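You operate a simulated robot arm through the tools that you are given. There is no shell and no other tool. Be economical: measure what you need, move in short steps, check, and stop when the job is done.

Carry out the task below with a simulated two-armed robot. There is one attempt and no reset: what you move stays moved.

Task
Press the stair key to switch it off. Fetch the green module and set it on top of the brown small closed carton. Open the drawer of the fitting bench, take the orange terminal from the inside of the fitting bench drawer and put it on the yellow gate cover, then shut the drawer. Put the tray labelled "good" from the top of the fitting bench on top of the brown carton over the reels. Take the dome of the field beacon and leave it on the top of the fitting bench. Take the loft carton on the top of the middle bench and put it away on the upper shelf of the shelf unit. Take the keys carton and put it on the upper shelf of the tall zone bench. Do these in any order. Set down upright: dome of the field beacon, loft carton, keys carton.

It is judged by the outcome, as a careful person would: the job done as asked, and still so three seconds after it is handed in. It fails if anything else is knocked over, pushed out of place, dropped, spilled or broken. Lids that push on must go on centred and level and be pressed home; caps that screw on are set level and turned clockwise until they are tight.

Robot
Two 7-joint arms with two-finger grippers on one trunk, on a base that drives. Base frame: it is fixed to the floor where the robot stands at the start and does not move with it; the origin is under the middle of the robot, x ahead of it, y to its left, z up. Lengths are in m, angles in rad, forces in N, time in s.
The left shoulder is at the start at [0.04, 0.17, 1.185], the right one opposite. With the tool pointing down near the work surface each hand reaches from about 0.1 to 0.64 m from the robot's upright axis, wherever it stands, measured 20 degrees to its own side. Places, roughly: carton over the reels [-3.75, -5.25, 1]; dome of the field beacon (8x8x8 cm) [-4, -2.1, 0.8]; drawer of the fitting bench [-3, -5, 0.7]; green module [0.75, -4.25, 0.75]; keys carton [-4.75, 3, 1]; loft carton [-2.75, 0, 0.75]; orange terminal [-3, -5, 0.75]; orange tray, yellow tray [-3.75, -5.25, 0.75]; small closed carton [1.75, -2.25, 0.75]; stair key [1.6, 0, 1.2]; top of the fitting bench [-3, -5.2, 0.8]; upper shelf of the shelf unit [1.2, 1.5, 1.2]; upper shelf of the tall zone bench [-4.8, 2.8, 0.6]; yellow gate cover [-2.25, -5, 0.75]. Payload 2.69 kg a hand.
The tool frame of a hand sits at the grasp point between the pads (the TCP): z along the fingers, y along the line on which they close. The tips reach 0.02 m beyond it. The gripper opens to 0.1 m. The gripper's body begins 0.063 m behind the TCP.
Orientation is told as [roll, pitch, yaw] about the base's x, y, z axes, in that order, counted from this pose: with the fingers straight down and closing along the base's y, the tool's x points along the base's -x, its y along +y and its z along -z.

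Tools
- The arms move only by the tool servo_tool. It takes "left_increments", "right_increments" or both (then of equal length, played together; a hand with none holds still); each is one flat list of numbers, 7 for each row, row after row: the opening, from 0 (shut) to 1 (fully open), then the shift along the base's x, y, z in m, then the turn, a rotation vector about the base's x, y, z in rad. In form: [grip, x, y, z, ax, ay, az, grip, x, y, z, ax, ay, az, ...]. A call has 1 to 20 rows; each row is the pose to reach, as a shift and turn from the pose commanded when the call began. Each row takes 0.2 s and may step no farther than 0.05 m and 0.15 rad from the row before; otherwise, or with a gripper value out of range, the whole call is refused. Where a pose cannot be reached the arm comes as near as it can. A force on the tool above 40 N (or 10 N above the force at the start of the call, whichever is more), or a blocked arm, ends the call early, and 0.2 s more pass. The fingers move at their own pace (about 0.108 m/s each) and stop on an object; they squeeze with about 29 N. The grip force told is the motor's: it shows also when the fingers shut on nothing. Time passes only in rows, and 0.2 s behind the last, so rows that repeat a pose let the fingers close. It gives the time, the measured TCP pose, the force on the tool (base axes), the opening and the grip force at its end, in the units of the frame above (readings bear some noise), with the torque about the TCP (base axes, N m) and any sound that the robot's microphone picked up.
- Cameras (640 x 400 px; columns grow to the right, rows downward): "scene" is now at [0.1444, -0.0005, 1.1713]; the picture's right is [-0.03, -1.00, 0.00], its down [0.46, -0.02, -0.89] and it looks along [0.89, -0.03, 0.46] (base axes); focal length 249 px, centre (320, 200). "left" rides on the left gripper at [0.07, 0.019, -0.099] in its tool frame; the picture's right is [-0.26, 0.97, 0.00], its down [-0.75, -0.20, -0.63] and it looks along [-0.61, -0.16, 0.78] (tool axes); focal length 230 px, centre (320, 200). "right" rides on the right gripper at [0.07, -0.019, -0.099] in its tool frame; the picture's right is [0.26, 0.97, 0.00], its down [-0.75, 0.20, -0.63] and it looks along [-0.61, 0.16, 0.78] (tool axes); focal length 230 px, centre (320, 200). There is no depth. A picture from a camera that has moved, and an enlarged one, comes with that camera's place and axes in the base frame and with its lens. The place of the scene camera against the robot may be out by one fixed shift of up to 0.018 m in any direction.
- grab_frame(camera): a new picture of that camera. It takes no simulated time.
- lift_body(by): slides the trunk up (or, below 0, down) by that many m; the arms and the scene camera ride with it, the base frame stays. It gives what a move gives, with no picture.
- steer(legs): drives the robot by 1 to 6 legs, each [ahead, turn to the left] in m and rad, along the robot's own axes; the way and the turn of a leg run together, so that a leg with both is an arc; at most 1.5 m and 3.142 rad a leg. The arms and the cameras ride along, it lands a little off, and it stops where it bumps. It gives what a move gives.
- aim_head(pan, tilt): turns the head with the scene camera to pan (to the left, within 1.047 rad either way) and tilt (down, from -0.506 to 1.204), counted from straight ahead of the robot. It gives what a move gives.
- zoom(camera, box): a new picture of the part [left, top, right, bottom] of that camera's present view, enlarged. It takes no simulated time.
- hand_in(): hands the job in; it is judged then, once.

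Work in short steps. Places have to be worked out from the pictures, the camera data and where the tool is seen: move nearer, look again, correct. Check each grasp and each placing, and mend what went wrong. You have 217 turns and 212 pictures in all, those below and enlarged ones among them. Open the grippers and draw the arms clear of the work before you hand the job in, unless the task says otherwise; then end with one line.

The tools are called after ">>>" as a command line: name --argument value ..., lists and objects as JSON in quotes. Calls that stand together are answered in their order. servo_tool: Moves the arms, as the interface text tells. Its arguments: {"type":"object","properties":{"left_increments":{"type":"array"},"right_increments":{"type":"array"}},"required":[]} The other tools are called the same way: lift_body (by) slides the trunk up or down; steer (legs) drives the base; aim_head (pan, tilt) turns the head that bears the scene camera; grab_frame (camera) takes a picture; zoom (camera, box) takes an enlarged picture of a part of a camera's view; hand_in () hands the job in.

At the start:

```text
t: 0.0
left_tcp_pos: [0.436, 0.2276, 1.3592]
left_tcp_rot: [0.0, 0.001, 0.0]
left_ft_force: [0.0, -0.1, -0.5]
left_torque: [0.01, 0.03, -0.01]
left_finger_gap: 0.1003
left_gripper_force: 0.0
right_tcp_pos: [0.4962, -0.2025, 1.3799]
right_tcp_rot: [0.001, 0.003, -0.001]
right_ft_force: [1.0, 0.5, 0.0]
right_torque: [-0.03, 0.0, 0.0]
right_finger_gap: 0.0999
right_gripper_force: 0.1
trunk travel left (down, up): [-0.413, 0.277]
robot x, y, heading: [-0.0017, -0.0034, 0.001]
head pan, tilt: [-0.035, -0.499]
```

scene: 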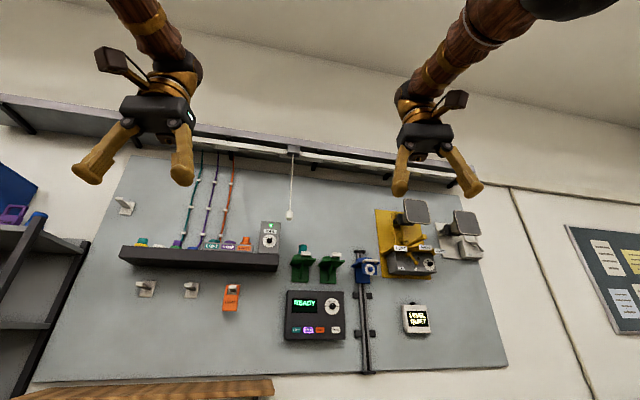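
right: 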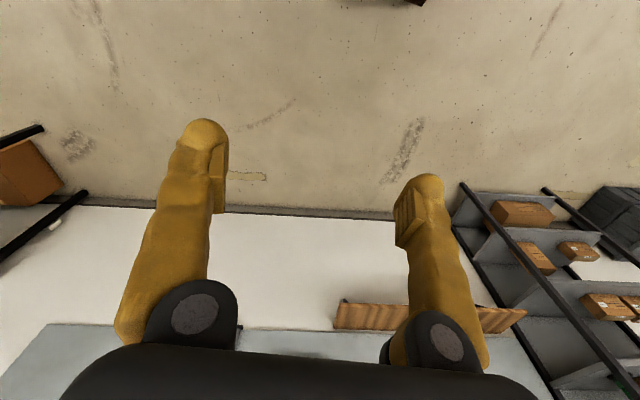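
left: 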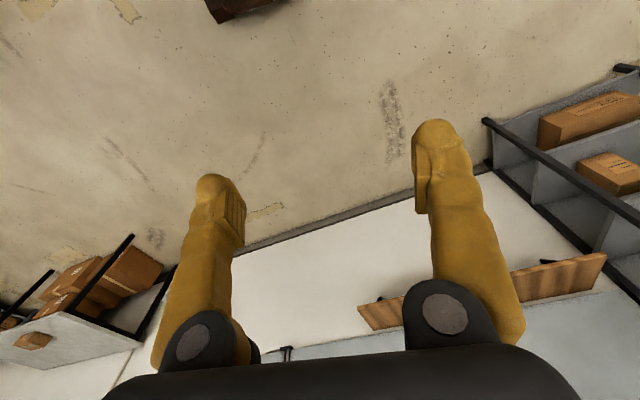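

The scene view is tilted up at a wall panel; I level the head to read the panel and find the stair key.

>>> aim_head --pan 0 --tilt 0.1

>>> grab_frame --camera "scene"

>>> zoom --camera "scene" --box '[160, 60, 480, 260]'

```text
t: 1.0
left_tcp_pos: [0.4182, 0.2276, 1.3636]
left_tcp_rot: [0.0, -0.012, -0.001]
left_ft_force: [0.2, -0.8, -1.0]
left_torque: [-0.04, 0.04, -0.01]
left_finger_gap: 0.1
left_gripper_force: 0.0
right_tcp_pos: [0.4801, -0.2031, 1.388]
right_tcp_rot: [0.0, -0.011, -0.002]
right_ft_force: [0.4, 0.6, -0.3]
right_torque: [-0.01, 0.07, -0.02]
right_finger_gap: 0.0999
right_gripper_force: 0.0
trunk travel left (down, up): [-0.413, 0.277]
robot x, y, heading: [0.0008, -0.0017, 0.001]
head pan, tilt: [0.0, 0.099]
```

```text
208 pictures are left
camera scene: at [0.1711, 0.0018, 1.1214], right [0.0, -1.0, 0.0], down [-0.12, 0.0, -0.99], along [0.99, 0.0, -0.12], focal length 249 px, centre (320, 200)
```

scene: 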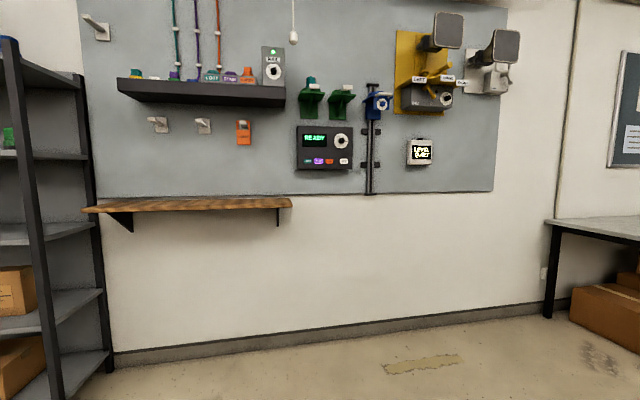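

```text
2.00 times, centred on (320, 160) of scene
camera zoom: at [0.1711, 0.0018, 1.1214], right [0.0, -1.0, 0.0], down [-0.12, 0.0, -0.99], along [0.99, 0.0, -0.12], focal length 497 px, centre (320, 280)
```

zoom: 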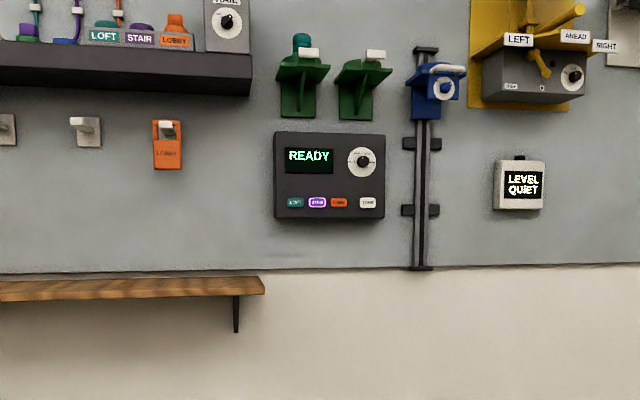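

The stair key is the lit purple key on the READY panel near y≈0, z≈1.17. I turn the right hand to point ahead with fingers shut, keeping the TCP in place, and drive closer.

>>> servo_tool --right_increments '[0, 0, 0, -0.02, 0, -0.14, 0, 0, 0, 0, -0.04, 0, -0.28, 0, 0, 0, 0, -0.06, 0, -0.42, 0, 0, 0, 0, -0.08, 0, -0.56, 0, 0, 0, 0, -0.1, 0, -0.7, 0, 0, 0, 0, -0.12, 0, -0.84, 0, 0, 0, 0, -0.14, 0, -0.98, 0, 0, 0, 0, -0.16, 0, -1.12, 0, 0, 0, 0.02, -0.18, 0, -1.26, 0, 0, 0, 0.04, -0.2, 0, -1.4, 0, 0, 0, 0.06, -0.21, 0, -1.54, 0, 0, 0, 0.08, -0.21, 0, -1.57, 0]'

>>> steer --legs '[[0.75, 0]]'

>>> grab_frame --camera "scene"

```text
t: 3.6
left_tcp_pos: [0.4134, 0.228, 1.3639]
left_tcp_rot: [0.0, -0.013, 0.0]
left_ft_force: [0.5, -0.1, 0.2]
left_torque: [0.0, 0.02, 0.01]
left_finger_gap: 0.0999
left_gripper_force: 0.0
right_tcp_pos: [0.4748, -0.1214, 1.178]
right_tcp_rot: [3.101, -1.556, -3.101]
right_ft_force: [0.1, 0.0, -1.0]
right_torque: [0.03, 0.01, -0.02]
right_finger_gap: 0.0
right_gripper_force: 28.7
trunk travel left (down, up): [-0.413, 0.277]
robot x, y, heading: [-0.0009, -0.0015, 0.002]
head pan, tilt: [0.0, 0.099]
```

```text
t: 7.7
left_tcp_pos: [1.1691, 0.2304, 1.3643]
left_tcp_rot: [0.001, -0.013, 0.007]
left_ft_force: [-0.3, 0.2, -0.3]
left_torque: [-0.03, 0.04, -0.01]
left_finger_gap: 0.1001
left_gripper_force: 0.0
right_tcp_pos: [1.2293, -0.1185, 1.1777]
right_tcp_rot: [-3.067, -1.556, 3.072]
right_ft_force: [0.7, 0.2, 0.0]
right_torque: [-0.01, 0.01, 0.04]
right_finger_gap: 0.0001
right_gripper_force: 29.3
trunk travel left (down, up): [-0.413, 0.277]
robot x, y, heading: [0.7539, 0.0009, 0.009]
head pan, tilt: [0.0, 0.099]
```

```text
206 pictures are left
camera scene: at [0.9235, 0.0041, 1.1217], right [0.0, -1.0, 0.0], down [-0.12, 0.0, -0.99], along [0.99, 0.0, -0.12], focal length 249 px, centre (320, 200)
```

scene: 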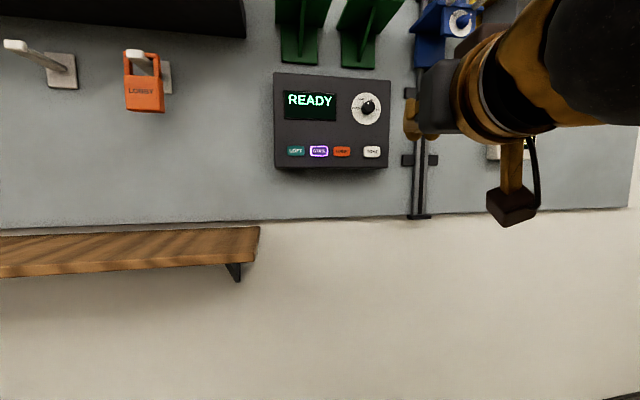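

The panel is near x≈1.65, key at about (1.64, 0.005, 1.195). I shift the hand in front of the key and drive 0.15 nearer.

>>> servo_tool --right_increments '[0, 0.02, 0.04, 0.005, 0, 0, 0, 0, 0.04, 0.08, 0.01, 0, 0, 0, 0, 0.06, 0.123, 0.018, 0, 0, 0]'

>>> steer --legs '[[0.15, 0]]'

>>> grab_frame --camera "scene"

>>> grab_frame --camera "right"

```text
t: 8.5
left_tcp_pos: [1.1596, 0.2319, 1.3448]
left_tcp_rot: [-0.002, 0.043, 0.006]
left_ft_force: [0.3, 0.7, -0.3]
left_torque: [-0.03, 0.01, 0.0]
left_finger_gap: 0.1003
left_gripper_force: 0.1
right_tcp_pos: [1.2733, 0.0067, 1.2054]
right_tcp_rot: [-3.04, -1.542, 3.043]
right_ft_force: [0.4, 0.2, -0.4]
right_torque: [0.05, 0.0, -0.04]
right_finger_gap: 0.0001
right_gripper_force: 28.9
trunk travel left (down, up): [-0.413, 0.277]
robot x, y, heading: [0.7561, 0.0002, 0.003]
head pan, tilt: [0.0, 0.099]
```

```text
t: 9.8
left_tcp_pos: [1.3051, 0.2308, 1.3463]
left_tcp_rot: [0.001, 0.04, 0.003]
left_ft_force: [0.5, 0.1, -0.2]
left_torque: [-0.01, 0.02, -0.01]
left_finger_gap: 0.1
left_gripper_force: 0.1
right_tcp_pos: [1.4178, 0.0047, 1.2066]
right_tcp_rot: [-3.068, -1.541, 3.075]
right_ft_force: [-0.5, -0.5, -0.5]
right_torque: [0.0, 0.02, 0.01]
right_finger_gap: 0.0
right_gripper_force: 29.3
trunk travel left (down, up): [-0.413, 0.277]
robot x, y, heading: [0.8961, 0.0011, 0.005]
head pan, tilt: [0.0, 0.099]
```

```text
205 pictures are left
camera scene: at [1.0677, 0.0044, 1.1217], right [0.0, -1.0, 0.0], down [-0.12, 0.0, -0.99], along [0.99, 0.0, -0.12], focal length 249 px, centre (320, 200)
```

scene: 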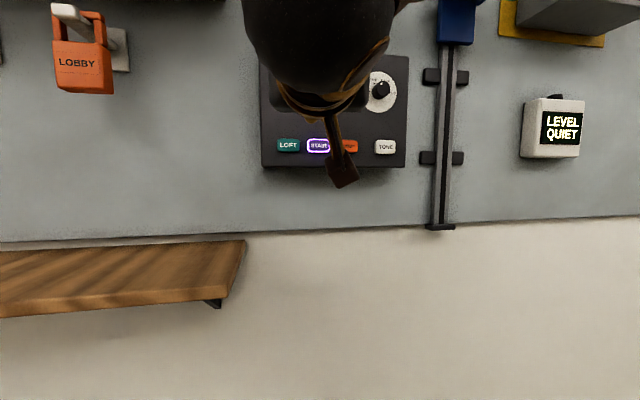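

```text
204 pictures are left
camera right: at [1.3203, -0.0145, 1.1333], right [0.0, 0.97, -0.26], down [-0.65, 0.2, 0.73], along [0.76, 0.17, 0.63], focal length 230 px, centre (320, 200)
```

right: 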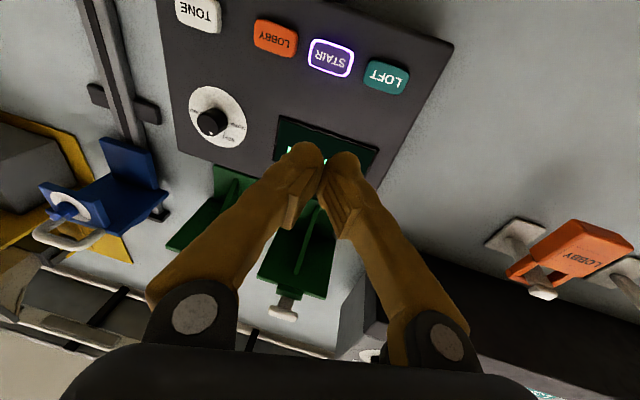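

Hand camera gives the key at about (1.64, 0.011, 1.18). I lower the hand 2.4 cm and advance 14 cm, then look again.

>>> servo_tool --right_increments '[0, 0.0, 0.005, -0.024, 0, 0, 0, 0, 0.045, 0.005, -0.024, 0, 0, 0, 0, 0.09, 0.005, -0.024, 0, 0, 0, 0, 0.135, 0.005, -0.024, 0, 0, 0, 0, 0.135, 0.005, -0.024, 0, 0, 0]'

>>> grab_frame --camera "right"

>>> grab_frame --camera "scene"

```text
t: 11.0
left_tcp_pos: [1.293, 0.2308, 1.3266]
left_tcp_rot: [-0.001, 0.101, 0.004]
left_ft_force: [0.6, 0.0, 0.4]
left_torque: [-0.03, -0.02, 0.01]
left_finger_gap: 0.1
left_gripper_force: 0.1
right_tcp_pos: [1.5337, 0.0113, 1.1892]
right_tcp_rot: [-3.06, -1.521, 3.064]
right_ft_force: [-0.6, 0.9, -0.1]
right_torque: [0.0, 0.0, 0.01]
right_finger_gap: 0.0003
right_gripper_force: 29.0
trunk travel left (down, up): [-0.413, 0.277]
robot x, y, heading: [0.9, -0.0002, 0.002]
head pan, tilt: [0.0, 0.099]
```

```text
203 pictures are left
camera right: at [1.4375, -0.0079, 1.1152], right [0.01, 0.97, -0.26], down [-0.67, 0.2, 0.72], along [0.75, 0.17, 0.65], focal length 230 px, centre (320, 200)
```

right: 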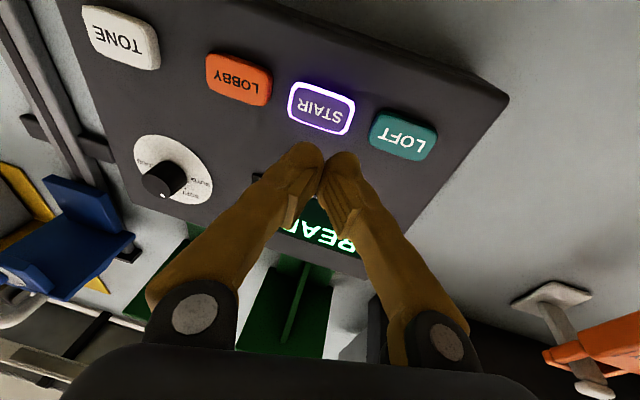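

```text
202 pictures are left
camera scene: at [1.0668, 0.0044, 1.1219], right [0.0, -1.0, 0.0], down [-0.12, 0.0, -0.99], along [0.99, 0.0, -0.12], focal length 249 px, centre (320, 200)
```

scene: 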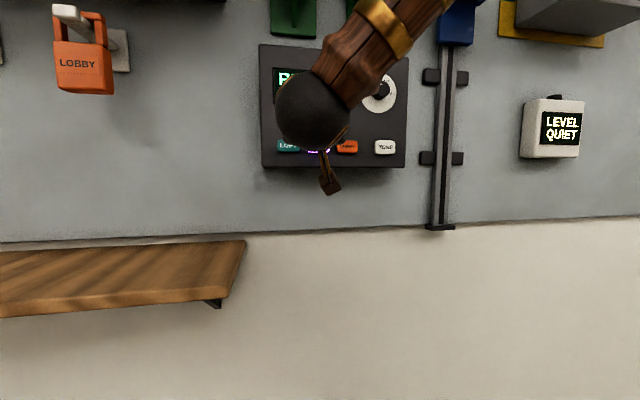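

Key judged at (1.635, 0.011, 1.186), well aligned with the tips. I advance slowly until it clicks.

>>> servo_tool --right_increments '[0, 0.03, 0, -0.002, 0, 0, 0, 0, 0.05, 0, -0.002, 0, 0, 0, 0, 0.06, 0, -0.002, 0, 0, 0, 0, 0.07, 0, -0.002, 0, 0, 0, 0, 0.075, 0, -0.002, 0, 0, 0]'

>>> grab_frame --camera "right"

```text
t: 12.2
left_tcp_pos: [1.2798, 0.2303, 1.3259]
left_tcp_rot: [0.0, 0.104, 0.002]
left_ft_force: [1.2, -0.1, -0.9]
left_torque: [-0.03, 0.07, 0.02]
left_finger_gap: 0.1001
left_gripper_force: 0.1
right_tcp_pos: [1.5876, 0.0151, 1.1938]
right_tcp_rot: [-3.017, -1.52, 3.029]
right_ft_force: [-17.9, -3.9, 5.4]
right_torque: [0.01, 0.25, 0.01]
right_finger_gap: 0.0001
right_gripper_force: 29.0
trunk travel left (down, up): [-0.413, 0.277]
robot x, y, heading: [0.8984, 0.0012, 0.004]
head pan, tilt: [0.0, 0.099]
heard: click, click
stopped in row 5 (right hand): the force on the tool passed its limit at 41 N (the readings are from after the stop); the commanded pose is now the measured one
```

```text
201 pictures are left
camera right: at [1.4924, -0.0053, 1.1186], right [0.0, 0.96, -0.26], down [-0.67, 0.2, 0.72], along [0.74, 0.17, 0.65], focal length 230 px, centre (320, 200)
```

right: 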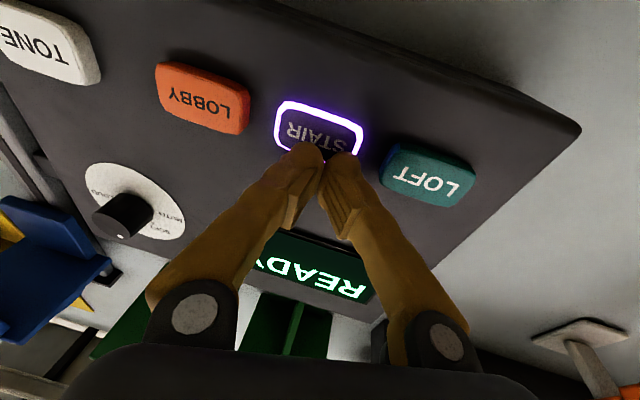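

Two clicks were heard and the key is still lit; I back off and see its state.

>>> servo_tool --right_increments '[0, -0.03, 0, 0, 0, 0, 0, 0, -0.05, 0, 0, 0, 0, 0]'

>>> grab_frame --camera "right"

```text
t: 12.8
left_tcp_pos: [1.2875, 0.2303, 1.3117]
left_tcp_rot: [-0.002, 0.144, 0.002]
left_ft_force: [-0.3, -0.9, 0.8]
left_torque: [0.03, 0.05, 0.01]
left_finger_gap: 0.0999
left_gripper_force: 0.1
right_tcp_pos: [1.5415, 0.0131, 1.1897]
right_tcp_rot: [-3.019, -1.524, 3.031]
right_ft_force: [-0.2, 0.1, -0.5]
right_torque: [0.02, 0.01, 0.0]
right_finger_gap: 0.0
right_gripper_force: 29.2
trunk travel left (down, up): [-0.413, 0.277]
robot x, y, heading: [0.8966, -0.0015, 0.005]
head pan, tilt: [0.0, 0.099]
```

```text
200 pictures are left
camera right: at [1.4461, -0.0068, 1.1164], right [0.0, 0.96, -0.26], down [-0.67, 0.2, 0.72], along [0.75, 0.17, 0.64], focal length 230 px, centre (320, 200)
```

right: 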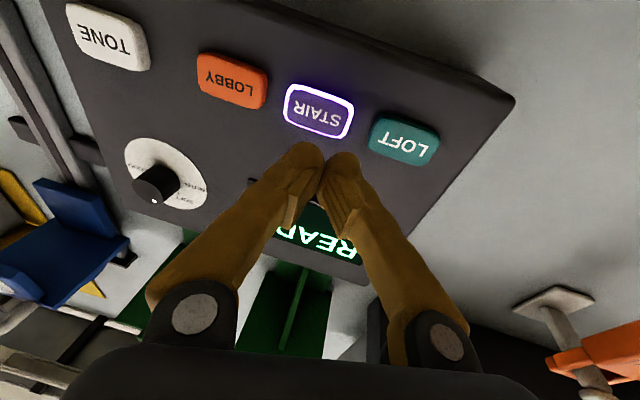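

The stair key is still lit, so it likely toggled twice. I press again in small steps and stop as soon as it clicks.

>>> servo_tool --right_increments '[0, 0.02, 0, -0.004, 0, 0, 0, 0, 0.033, 0, -0.004, 0, 0, 0, 0, 0.037, 0, -0.004, 0, 0, 0, 0, 0.04, 0, -0.004, 0, 0, 0]'

>>> servo_tool --right_increments '[0, 0.004, 0, 0, 0, 0, 0]'

```text
t: 13.8
left_tcp_pos: [1.2868, 0.2313, 1.3108]
left_tcp_rot: [-0.001, 0.145, 0.003]
left_ft_force: [0.2, 0.5, -0.5]
left_torque: [0.01, 0.03, -0.01]
left_finger_gap: 0.1
left_gripper_force: 0.0
right_tcp_pos: [1.5815, 0.0125, 1.1869]
right_tcp_rot: [-3.004, -1.527, 3.014]
right_ft_force: [0.3, -0.1, 0.4]
right_torque: [0.01, 0.01, 0.0]
right_finger_gap: 0.0003
right_gripper_force: 28.9
trunk travel left (down, up): [-0.413, 0.277]
robot x, y, heading: [0.8978, 0.0029, -0.001]
head pan, tilt: [0.0, 0.099]
```

```text
t: 14.2
left_tcp_pos: [1.2882, 0.2291, 1.3117]
left_tcp_rot: [-0.001, 0.144, 0.003]
left_ft_force: [0.5, 0.2, -0.2]
left_torque: [-0.04, 0.0, -0.04]
left_finger_gap: 0.0997
left_gripper_force: 0.0
right_tcp_pos: [1.5857, 0.0119, 1.1881]
right_tcp_rot: [-3.009, -1.523, 3.02]
right_ft_force: [-0.6, -0.4, -0.6]
right_torque: [-0.01, -0.02, -0.01]
right_finger_gap: 0.0004
right_gripper_force: 28.7
trunk travel left (down, up): [-0.413, 0.277]
robot x, y, heading: [0.8985, -0.0007, -0.002]
head pan, tilt: [0.0, 0.099]
```

No contact yet; I go on by 3 mm steps.

>>> servo_tool --right_increments '[0, 0.004, 0, 0, 0, 0, 0]'

>>> servo_tool --right_increments '[0, 0.004, 0, 0, 0, 0, 0]'

```text
t: 14.6
left_tcp_pos: [1.2851, 0.2305, 1.3116]
left_tcp_rot: [-0.001, 0.141, 0.002]
left_ft_force: [-0.5, -0.4, 0.5]
left_torque: [-0.02, -0.03, 0.0]
left_finger_gap: 0.1
left_gripper_force: 0.0
right_tcp_pos: [1.5878, 0.014, 1.1874]
right_tcp_rot: [-3.005, -1.521, 3.016]
right_ft_force: [-5.2, 0.6, 0.0]
right_torque: [0.05, 0.03, 0.04]
right_finger_gap: 0.0
right_gripper_force: 28.9
trunk travel left (down, up): [-0.413, 0.277]
robot x, y, heading: [0.8971, 0.0017, 0.005]
head pan, tilt: [0.0, 0.099]
heard: click
```

```text
t: 15.0
left_tcp_pos: [1.2847, 0.2307, 1.3133]
left_tcp_rot: [0.001, 0.141, 0.002]
left_ft_force: [0.3, 0.3, 0.1]
left_torque: [-0.01, -0.01, 0.02]
left_finger_gap: 0.1001
left_gripper_force: 0.1
right_tcp_pos: [1.589, 0.0142, 1.1873]
right_tcp_rot: [-2.986, -1.524, 2.999]
right_ft_force: [-13.3, 0.6, 1.0]
right_torque: [0.05, 0.09, 0.11]
right_finger_gap: 0.0
right_gripper_force: 28.7
trunk travel left (down, up): [-0.413, 0.277]
robot x, y, heading: [0.898, 0.0046, 0.004]
head pan, tilt: [0.0, 0.099]
```

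One click, then steady force; I withdraw and check the key.

>>> servo_tool --right_increments '[0, -0.03, 0, 0, 0, 0, 0, 0, -0.07, 0, 0, 0, 0, 0, 0, -0.11, 0, 0, 0, 0, 0]'

>>> grab_frame --camera "right"

```text
t: 15.8
left_tcp_pos: [1.2867, 0.2302, 1.3111]
left_tcp_rot: [0.0, 0.142, 0.001]
left_ft_force: [-0.2, -0.6, -0.8]
left_torque: [-0.03, -0.04, 0.03]
left_finger_gap: 0.1001
left_gripper_force: 0.0
right_tcp_pos: [1.4812, 0.0119, 1.1874]
right_tcp_rot: [-3.014, -1.525, 3.025]
right_ft_force: [0.5, 0.1, 0.5]
right_torque: [0.02, 0.01, 0.0]
right_finger_gap: 0.0
right_gripper_force: 28.9
trunk travel left (down, up): [-0.413, 0.277]
robot x, y, heading: [0.8976, 0.0012, -0.0]
head pan, tilt: [0.0, 0.099]
```

```text
199 pictures are left
camera right: at [1.387, -0.0078, 1.1139], right [0.0, 0.96, -0.26], down [-0.67, 0.2, 0.72], along [0.75, 0.17, 0.64], focal length 230 px, centre (320, 200)
```

right: 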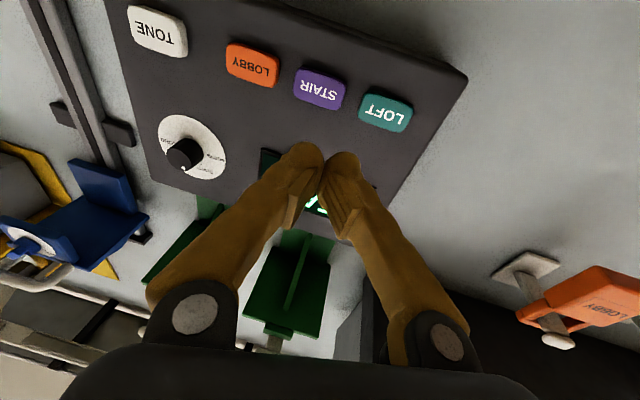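

The stair key is off. I back away, turn the right hand down again, and look at the shelf unit on the left.

>>> steer --legs '[[-0.6, 0]]'

>>> servo_tool --right_increments '[0, 0, -0.02, 0.02, 0, 0.14, 0, 0, 0, -0.04, 0.04, 0, 0.28, 0, 0, 0, -0.06, 0.06, 0, 0.42, 0, 0, 0, -0.08, 0.08, 0, 0.56, 0, 0, 0, -0.1, 0.1, 0, 0.7, 0, 0.2, 0, -0.12, 0.11, 0, 0.84, 0, 0.4, -0.02, -0.14, 0.11, 0, 0.98, 0, 0.6, -0.04, -0.16, 0.11, 0, 1.12, 0, 0.8, -0.06, -0.18, 0.11, 0, 1.26, 0, 1, -0.08, -0.2, 0.11, 0, 1.4, 0, 1, -0.1, -0.2, 0.11, 0, 1.525, 0]'

>>> aim_head --pan 0.9 --tilt 0.1

>>> grab_frame --camera "scene"

```text
t: 19.2
left_tcp_pos: [0.6855, 0.2281, 1.3129]
left_tcp_rot: [0.001, 0.142, -0.007]
left_ft_force: [-0.1, -0.6, 0.7]
left_torque: [0.02, -0.07, -0.02]
left_finger_gap: 0.1
left_gripper_force: 0.1
right_tcp_pos: [0.8783, 0.0079, 1.1882]
right_tcp_rot: [-3.0, -1.524, 2.998]
right_ft_force: [0.3, 0.6, 0.9]
right_torque: [-0.01, -0.03, 0.0]
right_finger_gap: 0.0
right_gripper_force: 28.7
trunk travel left (down, up): [-0.413, 0.277]
robot x, y, heading: [0.295, 0.0035, -0.01]
head pan, tilt: [0.0, 0.099]
```

```text
t: 21.6
left_tcp_pos: [0.6742, 0.2286, 1.2929]
left_tcp_rot: [0.0, 0.204, -0.008]
left_ft_force: [0.3, 0.5, 0.0]
left_torque: [0.0, 0.01, 0.0]
left_finger_gap: 0.0999
left_gripper_force: 0.1
right_tcp_pos: [0.7595, -0.1917, 1.3091]
right_tcp_rot: [-0.005, -0.105, 0.01]
right_ft_force: [-0.2, -0.5, 0.1]
right_torque: [-0.04, 0.01, 0.01]
right_finger_gap: 0.1
right_gripper_force: 0.1
trunk travel left (down, up): [-0.413, 0.277]
robot x, y, heading: [0.2938, 0.0047, -0.012]
head pan, tilt: [0.0, 0.099]
```

```text
t: 22.8
left_tcp_pos: [0.6746, 0.2274, 1.2926]
left_tcp_rot: [-0.003, 0.204, -0.01]
left_ft_force: [-0.2, -0.1, 0.1]
left_torque: [0.02, -0.02, -0.01]
left_finger_gap: 0.0999
left_gripper_force: 0.0
right_tcp_pos: [0.7608, -0.1913, 1.3087]
right_tcp_rot: [-0.001, -0.108, 0.005]
right_ft_force: [0.4, -0.6, -0.3]
right_torque: [0.0, -0.01, -0.04]
right_finger_gap: 0.1001
right_gripper_force: 0.0
trunk travel left (down, up): [-0.413, 0.277]
robot x, y, heading: [0.292, 0.0047, -0.005]
head pan, tilt: [0.901, 0.099]
```

```text
198 pictures are left
camera scene: at [0.4293, 0.0766, 1.1223], right [0.78, -0.63, -0.01], down [-0.08, -0.08, -0.99], along [0.62, 0.77, -0.11], focal length 249 px, centre (320, 200)
```

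scene: 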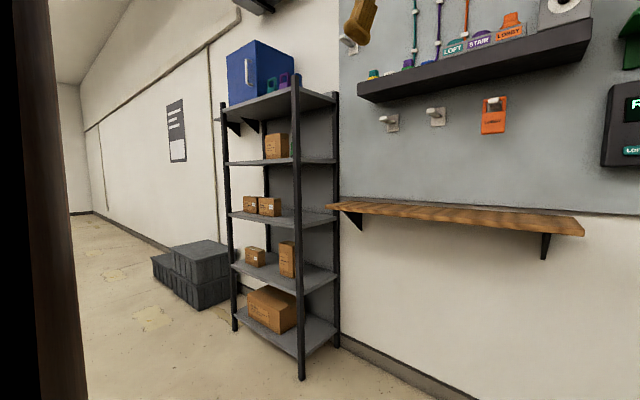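

Upper shelf (z≈1.2) of the unit faces -x with a free span. I turn right and look towards the green module and the small closed carton.

>>> steer --legs '[[0, -1.56]]'

>>> aim_head --pan 0 --tilt 0.2

>>> grab_frame --camera "scene"

```text
t: 23.7
left_tcp_pos: [0.6426, 0.2257, 1.2795]
left_tcp_rot: [-0.009, 0.253, -0.035]
left_ft_force: [-1.3, 1.7, -0.5]
left_torque: [-0.01, -0.08, 0.01]
left_finger_gap: 0.0998
left_gripper_force: 0.0
right_tcp_pos: [0.7095, -0.1969, 1.3268]
right_tcp_rot: [-0.006, -0.144, -0.012]
right_ft_force: [-1.6, 0.0, 1.0]
right_torque: [-0.09, -0.1, 0.0]
right_finger_gap: 0.1
right_gripper_force: 0.0
trunk travel left (down, up): [-0.413, 0.277]
robot x, y, heading: [0.2941, 0.0029, -0.026]
head pan, tilt: [0.901, 0.099]
stopped in leg 1: the robot was blocked; the commanded pose is now the measured one
```

```text
t: 24.9
left_tcp_pos: [0.6477, 0.2233, 1.28]
left_tcp_rot: [-0.006, 0.255, -0.032]
left_ft_force: [0.4, 0.6, -0.1]
left_torque: [0.01, 0.0, 0.0]
left_finger_gap: 0.1003
left_gripper_force: 0.0
right_tcp_pos: [0.7167, -0.2015, 1.3222]
right_tcp_rot: [-0.001, -0.139, -0.014]
right_ft_force: [0.5, 0.6, -0.5]
right_torque: [0.01, 0.01, 0.0]
right_finger_gap: 0.0999
right_gripper_force: 0.0
trunk travel left (down, up): [-0.413, 0.277]
robot x, y, heading: [0.2926, 0.0076, -0.027]
head pan, tilt: [0.0, 0.201]
```

```text
197 pictures are left
camera scene: at [0.4647, 0.0011, 1.1123], right [-0.03, -1.0, 0.0], down [-0.22, 0.01, -0.98], along [0.98, -0.03, -0.22], focal length 249 px, centre (320, 200)
```

scene: 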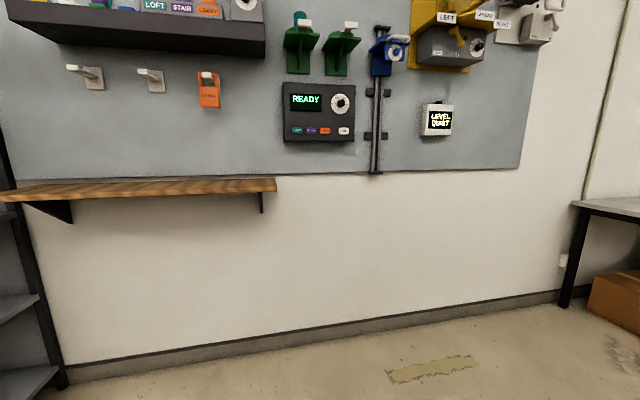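

The turn was blocked by something; I look down and to both sides.

>>> aim_head --pan -1.0 --tilt 0.6

>>> grab_frame --camera "scene"

>>> aim_head --pan 1.0 --tilt 0.6

>>> grab_frame --camera "scene"

```text
t: 26.1
left_tcp_pos: [0.6474, 0.2225, 1.2799]
left_tcp_rot: [-0.007, 0.256, -0.032]
left_ft_force: [-0.7, 0.1, 0.8]
left_torque: [0.0, -0.01, 0.02]
left_finger_gap: 0.1
left_gripper_force: 0.0
right_tcp_pos: [0.7151, -0.2018, 1.3225]
right_tcp_rot: [-0.002, -0.14, -0.015]
right_ft_force: [-1.2, -0.4, 0.3]
right_torque: [0.0, 0.0, -0.01]
right_finger_gap: 0.0999
right_gripper_force: 0.1
trunk travel left (down, up): [-0.413, 0.277]
robot x, y, heading: [0.2951, 0.0026, -0.025]
head pan, tilt: [-1.0, 0.6]
```

```text
196 pictures are left
camera scene: at [0.4163, -0.0721, 1.0764], right [-0.86, -0.52, 0.01], down [-0.31, 0.48, -0.82], along [0.42, -0.71, -0.57], focal length 249 px, centre (320, 200)
```

scene: 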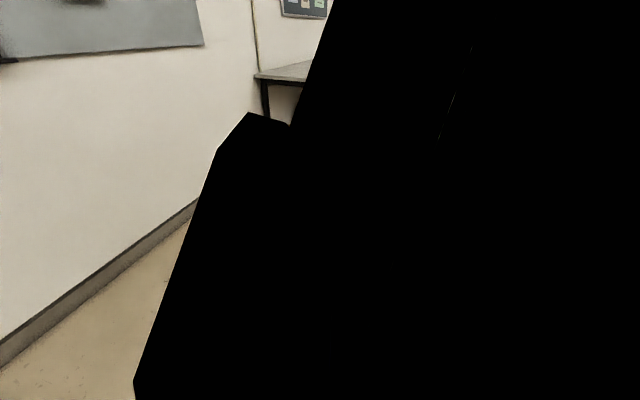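

```text
t: 28.1
left_tcp_pos: [0.6464, 0.2219, 1.2802]
left_tcp_rot: [-0.008, 0.254, -0.033]
left_ft_force: [-0.3, 0.2, 0.6]
left_torque: [0.01, -0.01, 0.03]
left_finger_gap: 0.1002
left_gripper_force: 0.0
right_tcp_pos: [0.7159, -0.2018, 1.3235]
right_tcp_rot: [0.001, -0.14, -0.015]
right_ft_force: [-0.2, 0.4, 0.4]
right_torque: [-0.01, -0.03, -0.03]
right_finger_gap: 0.0998
right_gripper_force: 0.0
trunk travel left (down, up): [-0.413, 0.277]
robot x, y, heading: [0.296, 0.0037, -0.034]
head pan, tilt: [1.0, 0.6]
```

```text
195 pictures are left
camera scene: at [0.4203, 0.0766, 1.0764], right [0.83, -0.56, -0.01], down [-0.33, -0.47, -0.82], along [0.46, 0.68, -0.57], focal length 249 px, centre (320, 200)
```

scene: 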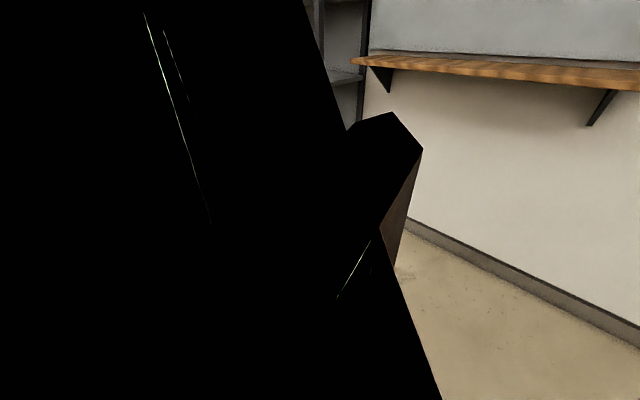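

The views are blocked by the robot's own arms near the head. I centre the head and retry the turn in smaller legs.

>>> aim_head --pan 0 --tilt 0.2

>>> steer --legs '[[0, -0.4], [0, -0.4]]'

```text
t: 29.3
left_tcp_pos: [0.6466, 0.2224, 1.2807]
left_tcp_rot: [-0.007, 0.254, -0.032]
left_ft_force: [-0.5, 0.1, 0.1]
left_torque: [-0.01, -0.01, 0.05]
left_finger_gap: 0.1002
left_gripper_force: 0.0
right_tcp_pos: [0.7157, -0.2011, 1.3226]
right_tcp_rot: [-0.002, -0.139, -0.013]
right_ft_force: [0.2, 0.8, -0.4]
right_torque: [-0.03, -0.05, -0.01]
right_finger_gap: 0.1
right_gripper_force: 0.1
trunk travel left (down, up): [-0.413, 0.277]
robot x, y, heading: [0.2945, 0.0035, -0.025]
head pan, tilt: [0.0, 0.201]
```

```text
t: 30.2
left_tcp_pos: [0.6185, 0.2122, 1.2725]
left_tcp_rot: [-0.007, 0.294, -0.075]
left_ft_force: [-0.3, 0.9, -0.2]
left_torque: [0.01, -0.02, -0.01]
left_finger_gap: 0.0999
left_gripper_force: 0.1
right_tcp_pos: [0.6781, -0.2158, 1.2902]
right_tcp_rot: [-0.003, -0.044, -0.051]
right_ft_force: [-0.3, -0.5, 0.9]
right_torque: [-0.03, -0.01, 0.0]
right_finger_gap: 0.1001
right_gripper_force: 0.2
trunk travel left (down, up): [-0.413, 0.277]
robot x, y, heading: [0.2916, -0.0002, -0.062]
head pan, tilt: [0.0, 0.201]
stopped in leg 1: the robot was blocked; the commanded pose is now the measured one
```

The arms seem cramped against the body and block driving. I lower and move both hands out, correcting the tilts.

>>> servo_tool --left_increments '[1, 0.02, 0.01, -0.03, 0, -0.05, 0, 1, 0.04, 0.02, -0.06, 0, -0.1, 0, 1, 0.06, 0.03, -0.09, 0, -0.15, 0.02, 1, 0.08, 0.04, -0.12, 0, -0.2, 0.02, 1, 0.09, 0.05, -0.16, 0, -0.25, 0.02, 1, 0.09, 0.06, -0.2, 0, -0.29, 0.02, 1, 0.09, 0.07, -0.24, 0, -0.29, 0.02, 1, 0.09, 0.07, -0.26, 0, -0.29, 0.02]' --right_increments '[1, 0.01, -0.01, -0.03, 0, 0.01, 0, 1, 0.02, -0.02, -0.06, 0, 0.02, 0, 1, 0.03, -0.03, -0.09, 0, 0.03, 0, 1, 0.03, -0.04, -0.12, 0, 0.04, 0, 1, 0.03, -0.05, -0.16, 0, 0.04, 0, 1, 0.03, -0.06, -0.2, 0, 0.04, 0, 1, 0.03, -0.07, -0.24, 0, 0.04, 0, 1, 0.03, -0.07, -0.28, 0, 0.04, 0]'

>>> steer --legs '[[0, -0.4]]'

>>> grab_frame --camera "scene"

```text
t: 32.0
left_tcp_pos: [0.7048, 0.2833, 1.0301]
left_tcp_rot: [0.011, -0.063, -0.054]
left_ft_force: [0.1, 0.5, 0.0]
left_torque: [-0.01, 0.0, 0.05]
left_finger_gap: 0.0999
left_gripper_force: 0.1
right_tcp_pos: [0.7069, -0.2862, 1.0323]
right_tcp_rot: [-0.006, -0.074, -0.053]
right_ft_force: [-0.2, 0.3, -0.8]
right_torque: [-0.02, -0.05, -0.02]
right_finger_gap: 0.1001
right_gripper_force: 0.0
trunk travel left (down, up): [-0.413, 0.277]
robot x, y, heading: [0.298, 0.003, -0.063]
head pan, tilt: [0.0, 0.201]
```

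```text
t: 33.6
left_tcp_pos: [0.7806, 0.1035, 1.0297]
left_tcp_rot: [0.011, -0.063, -0.447]
left_ft_force: [0.1, -0.1, 0.4]
left_torque: [0.03, 0.01, 0.0]
left_finger_gap: 0.1
left_gripper_force: 0.1
right_tcp_pos: [0.5626, -0.4228, 1.0344]
right_tcp_rot: [-0.006, -0.075, -0.449]
right_ft_force: [0.2, -0.5, -0.1]
right_torque: [0.01, 0.01, -0.01]
right_finger_gap: 0.0998
right_gripper_force: 0.0
trunk travel left (down, up): [-0.413, 0.277]
robot x, y, heading: [0.2956, 0.0086, -0.456]
head pan, tilt: [0.0, 0.201]
```

```text
194 pictures are left
camera scene: at [0.4461, -0.0736, 1.1124], right [-0.44, -0.9, 0.0], down [-0.19, 0.1, -0.98], along [0.88, -0.43, -0.22], focal length 249 px, centre (320, 200)
```

scene: 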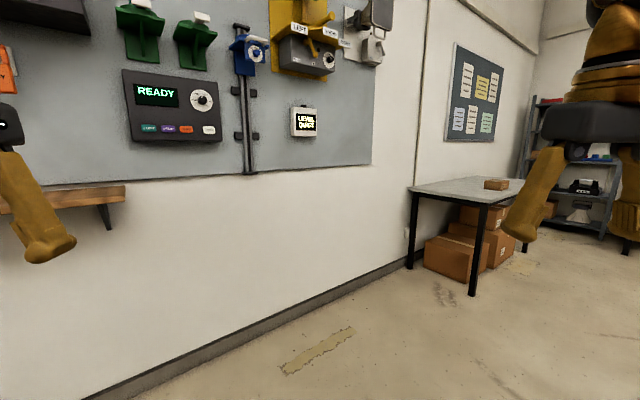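

Turning works now. I keep turning right to look towards the module bench.

>>> steer --legs '[[0, -0.9]]'

>>> grab_frame --camera "scene"

```text
t: 36.4
left_tcp_pos: [0.6648, -0.3038, 1.0364]
left_tcp_rot: [0.008, -0.078, -1.363]
left_ft_force: [-0.1, 0.4, 0.4]
left_torque: [-0.01, 0.01, 0.0]
left_finger_gap: 0.1001
left_gripper_force: 0.1
right_tcp_pos: [0.1156, -0.4514, 1.0408]
right_tcp_rot: [-0.004, -0.092, -1.365]
right_ft_force: [-0.5, -0.6, 0.8]
right_torque: [0.04, -0.03, -0.01]
right_finger_gap: 0.0999
right_gripper_force: 0.1
trunk travel left (down, up): [-0.413, 0.277]
robot x, y, heading: [0.3, 0.0064, -1.371]
head pan, tilt: [0.0, 0.201]
```

```text
193 pictures are left
camera scene: at [0.3227, -0.1706, 1.1124], right [-0.98, -0.2, 0.0], down [-0.04, 0.21, -0.98], along [0.19, -0.96, -0.22], focal length 249 px, centre (320, 200)
```

scene: 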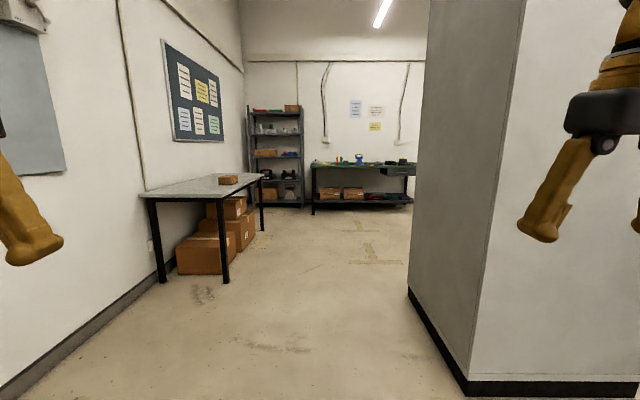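

Path ahead is clear between the table and the pillar. I drive towards the green-mat bench and look.

>>> steer --legs '[[0, -0.074], [1.5, 0], [1.2, 0]]'

>>> grab_frame --camera "scene"

```text
t: 49.9
left_tcp_pos: [0.9721, -2.9875, 1.0419]
left_tcp_rot: [0.006, -0.094, -1.451]
left_ft_force: [0.1, -1.0, 0.0]
left_torque: [0.0, -0.04, 0.0]
left_finger_gap: 0.0999
left_gripper_force: 0.0
right_tcp_pos: [0.4118, -3.0843, 1.0469]
right_tcp_rot: [-0.004, -0.106, -1.454]
right_ft_force: [0.0, 0.4, -0.5]
right_torque: [0.01, -0.02, -0.03]
right_finger_gap: 0.0999
right_gripper_force: 0.0
trunk travel left (down, up): [-0.413, 0.277]
robot x, y, heading: [0.636, -2.661, -1.465]
head pan, tilt: [0.0, 0.201]
```

```text
192 pictures are left
camera scene: at [0.645, -2.841, 1.1123], right [-0.99, -0.11, 0.0], down [-0.02, 0.22, -0.98], along [0.1, -0.97, -0.22], focal length 249 px, centre (320, 200)
```

scene: 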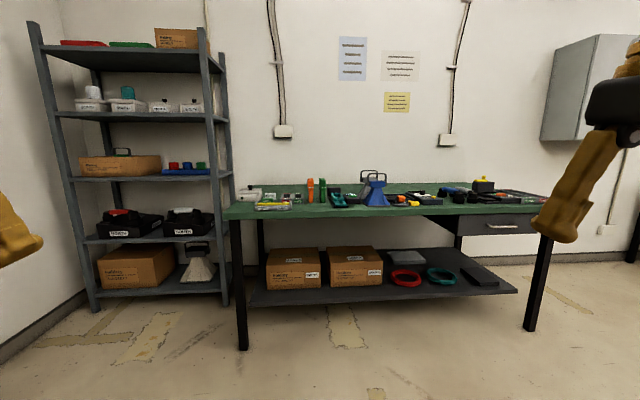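

>>> zoom --camera "scene" --box '[220, 150, 400, 262]'

>>> zoom --camera "scene" --box '[370, 150, 550, 262]'

```text
3.56 times, centred on (310, 206) of scene
camera zoom: at [0.645, -2.841, 1.1123], right [-0.99, -0.11, 0.0], down [-0.02, 0.22, -0.98], along [0.1, -0.97, -0.22], focal length 884 px, centre (356, 179)
```

zoom: 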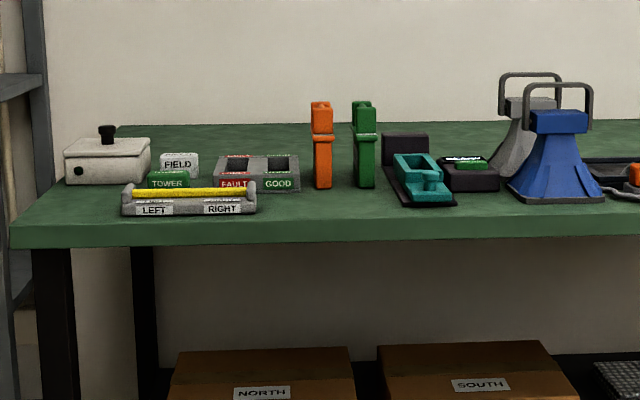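

```text
3.56 times, centred on (460, 206) of scene
camera zoom: at [0.645, -2.841, 1.1123], right [-0.99, -0.11, 0.0], down [-0.02, 0.22, -0.98], along [0.1, -0.97, -0.22], focal length 884 px, centre (-178, 179)
```

zoom: 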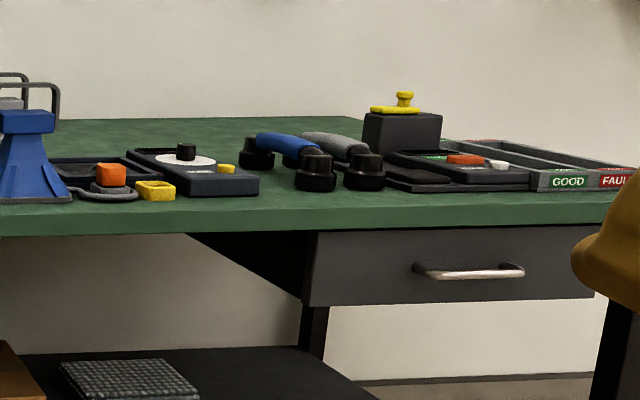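

The green upright module stands at about (0.79, -4.37) next to an orange one. I drive nearer, squarely to the bench.

>>> steer --legs '[[0, -0.16], [0.95, 0], [0, 0.054]]'

>>> aim_head --pan 0.2 --tilt 0.6

>>> grab_frame --camera "scene"

>>> grab_frame --camera "left"

```text
t: 56.0
left_tcp_pos: [0.9118, -3.9433, 1.0471]
left_tcp_rot: [0.006, -0.112, -1.525]
left_ft_force: [0.0, -0.2, 0.2]
left_torque: [0.0, 0.0, -0.02]
left_finger_gap: 0.1002
left_gripper_force: 0.1
right_tcp_pos: [0.3462, -3.9997, 1.0549]
right_tcp_rot: [-0.003, -0.121, -1.531]
right_ft_force: [0.3, -0.4, -0.7]
right_torque: [-0.02, 0.01, 0.06]
right_finger_gap: 0.1003
right_gripper_force: 0.2
trunk travel left (down, up): [-0.413, 0.277]
robot x, y, heading: [0.6041, -3.6088, -1.539]
head pan, tilt: [0.0, 0.201]
```

```text
t: 56.9
left_tcp_pos: [0.9103, -3.9291, 1.0516]
left_tcp_rot: [0.004, -0.122, -1.524]
left_ft_force: [-0.1, 0.1, -0.3]
left_torque: [0.04, 0.0, 0.01]
left_finger_gap: 0.1
left_gripper_force: 0.0
right_tcp_pos: [0.3456, -3.9827, 1.0581]
right_tcp_rot: [-0.003, -0.137, -1.531]
right_ft_force: [-0.1, -0.1, -0.2]
right_torque: [0.03, 0.01, -0.03]
right_finger_gap: 0.0999
right_gripper_force: 0.1
trunk travel left (down, up): [-0.413, 0.277]
robot x, y, heading: [0.6047, -3.6118, -1.541]
head pan, tilt: [0.201, 0.6]
```

```text
189 pictures are left
camera scene: at [0.6139, -3.7841, 1.0756], right [-0.97, -0.23, 0.0], down [-0.13, 0.56, -0.82], along [0.19, -0.79, -0.58], focal length 249 px, centre (320, 200)
```

scene: 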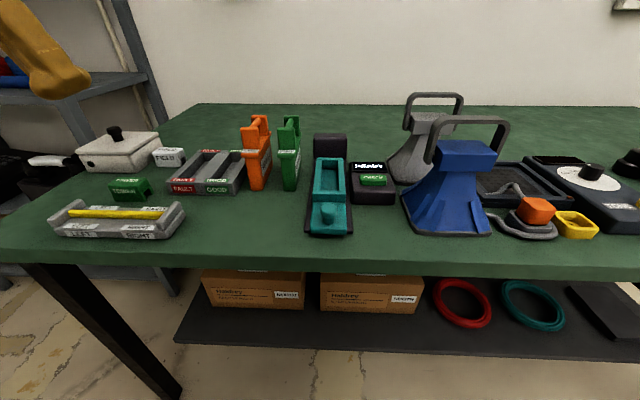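

```text
188 pictures are left
camera left: at [0.9245, -3.8465, 1.1405], right [0.98, -0.21, 0.04], down [-0.17, -0.68, 0.72], along [-0.13, -0.71, -0.7], focal length 230 px, centre (320, 200)
```

left: 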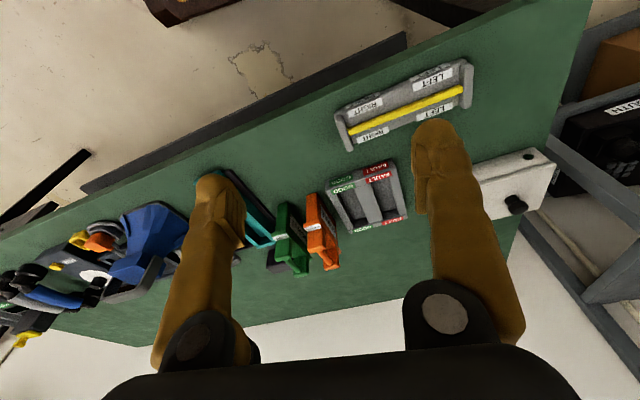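

I zoom on the green module to see its form and the gaps beside it.

>>> zoom --camera "scene" --box '[230, 95, 350, 215]'

>>> zoom --camera "left" --box '[220, 160, 360, 300]'

```text
3.33 times, centred on (290, 155) of scene
camera zoom: at [0.6139, -3.7841, 1.0756], right [-0.97, -0.23, 0.0], down [-0.13, 0.56, -0.82], along [0.19, -0.79, -0.58], focal length 829 px, centre (420, 350)
```

zoom: 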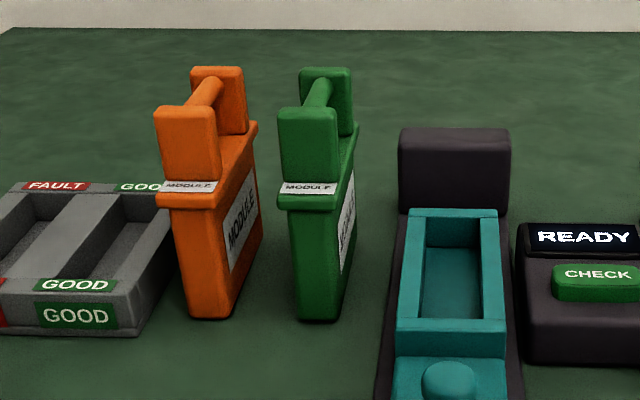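

```text
2.86 times, centred on (290, 230) of left
camera zoom: at [0.9245, -3.8465, 1.1405], right [0.98, -0.21, 0.04], down [-0.17, -0.68, 0.72], along [-0.13, -0.71, -0.7], focal length 657 px, centre (406, 114)
```

zoom: 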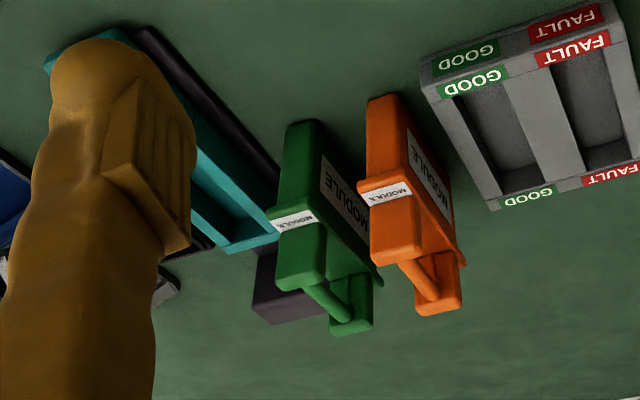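

The green module has two posts with a bar, about 4 cm wide, top near z≈0.89, at roughly (0.81, -4.33), with ~5 cm gap to the orange one. I drive 10 cm closer and bring the left hand, levelled, above it.

>>> steer --legs '[[0.1, 0]]'

>>> servo_tool --left_increments '[1, -0.01, -0.04, 0, 0.03, 0, 0, 1, -0.02, -0.08, 0, 0.06, 0, 0, 1, -0.04, -0.12, 0, 0.09, 0, 0, 1, -0.05, -0.16, 0, 0.12, 0, 0, 1, -0.07, -0.2, 0, 0.12, 0, -0.02, 1, -0.08, -0.24, -0.02, 0.12, 0, -0.04, 1, -0.09, -0.28, -0.04, 0.12, 0, -0.04, 1, -0.09, -0.29, -0.05, 0.12, 0, -0.04]'

>>> grab_frame --camera "left"

>>> grab_frame --camera "scene"

```text
t: 58.0
left_tcp_pos: [0.9128, -4.0077, 1.06]
left_tcp_rot: [0.006, -0.149, -1.527]
left_ft_force: [0.2, -0.6, 0.4]
left_torque: [0.06, 0.0, 0.0]
left_finger_gap: 0.1
left_gripper_force: 0.1
right_tcp_pos: [0.3467, -4.0612, 1.0661]
right_tcp_rot: [-0.005, -0.159, -1.533]
right_ft_force: [-0.4, -0.5, 0.2]
right_torque: [0.06, -0.02, 0.01]
right_finger_gap: 0.1
right_gripper_force: 0.1
trunk travel left (down, up): [-0.413, 0.277]
robot x, y, heading: [0.6046, -3.7138, -1.543]
head pan, tilt: [0.201, 0.6]
```

```text
t: 59.9
left_tcp_pos: [0.8198, -4.3011, 1.0199]
left_tcp_rot: [0.011, -0.031, -1.571]
left_ft_force: [-0.8, -0.1, 0.5]
left_torque: [-0.08, -0.02, -0.03]
left_finger_gap: 0.0999
left_gripper_force: 0.0
right_tcp_pos: [0.347, -4.0571, 1.0663]
right_tcp_rot: [-0.003, -0.163, -1.533]
right_ft_force: [-0.8, 0.4, 0.9]
right_torque: [-0.08, -0.04, 0.04]
right_finger_gap: 0.1001
right_gripper_force: 0.1
trunk travel left (down, up): [-0.413, 0.277]
robot x, y, heading: [0.6047, -3.7082, -1.541]
head pan, tilt: [0.201, 0.6]
stopped in row 8 (left hand): the arm was blocked; the commanded pose is now the measured one
```

```text
185 pictures are left
camera left: at [0.8369, -4.2296, 1.1159], right [0.97, -0.26, 0.02], down [-0.21, -0.73, 0.65], along [-0.15, -0.63, -0.76], focal length 230 px, centre (320, 200)
```

left: 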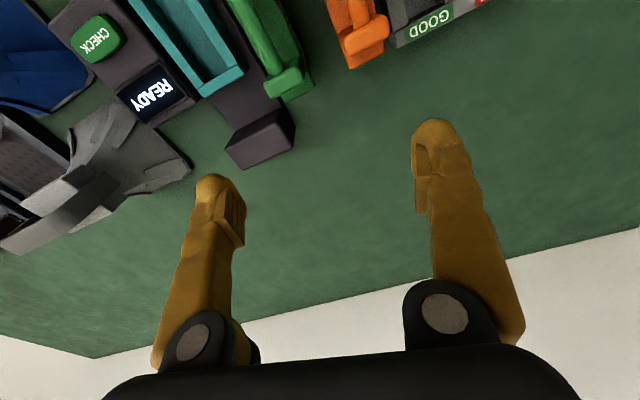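

```text
184 pictures are left
camera scene: at [0.616, -3.8759, 1.077], right [-0.97, -0.23, 0.0], down [-0.13, 0.56, -0.82], along [0.19, -0.8, -0.57], focal length 249 px, centre (320, 200)
```

scene: 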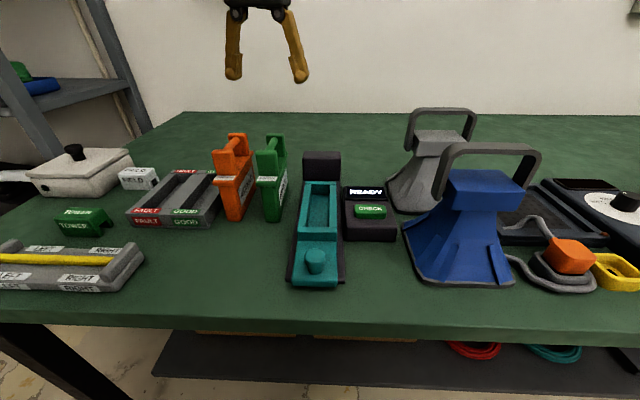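

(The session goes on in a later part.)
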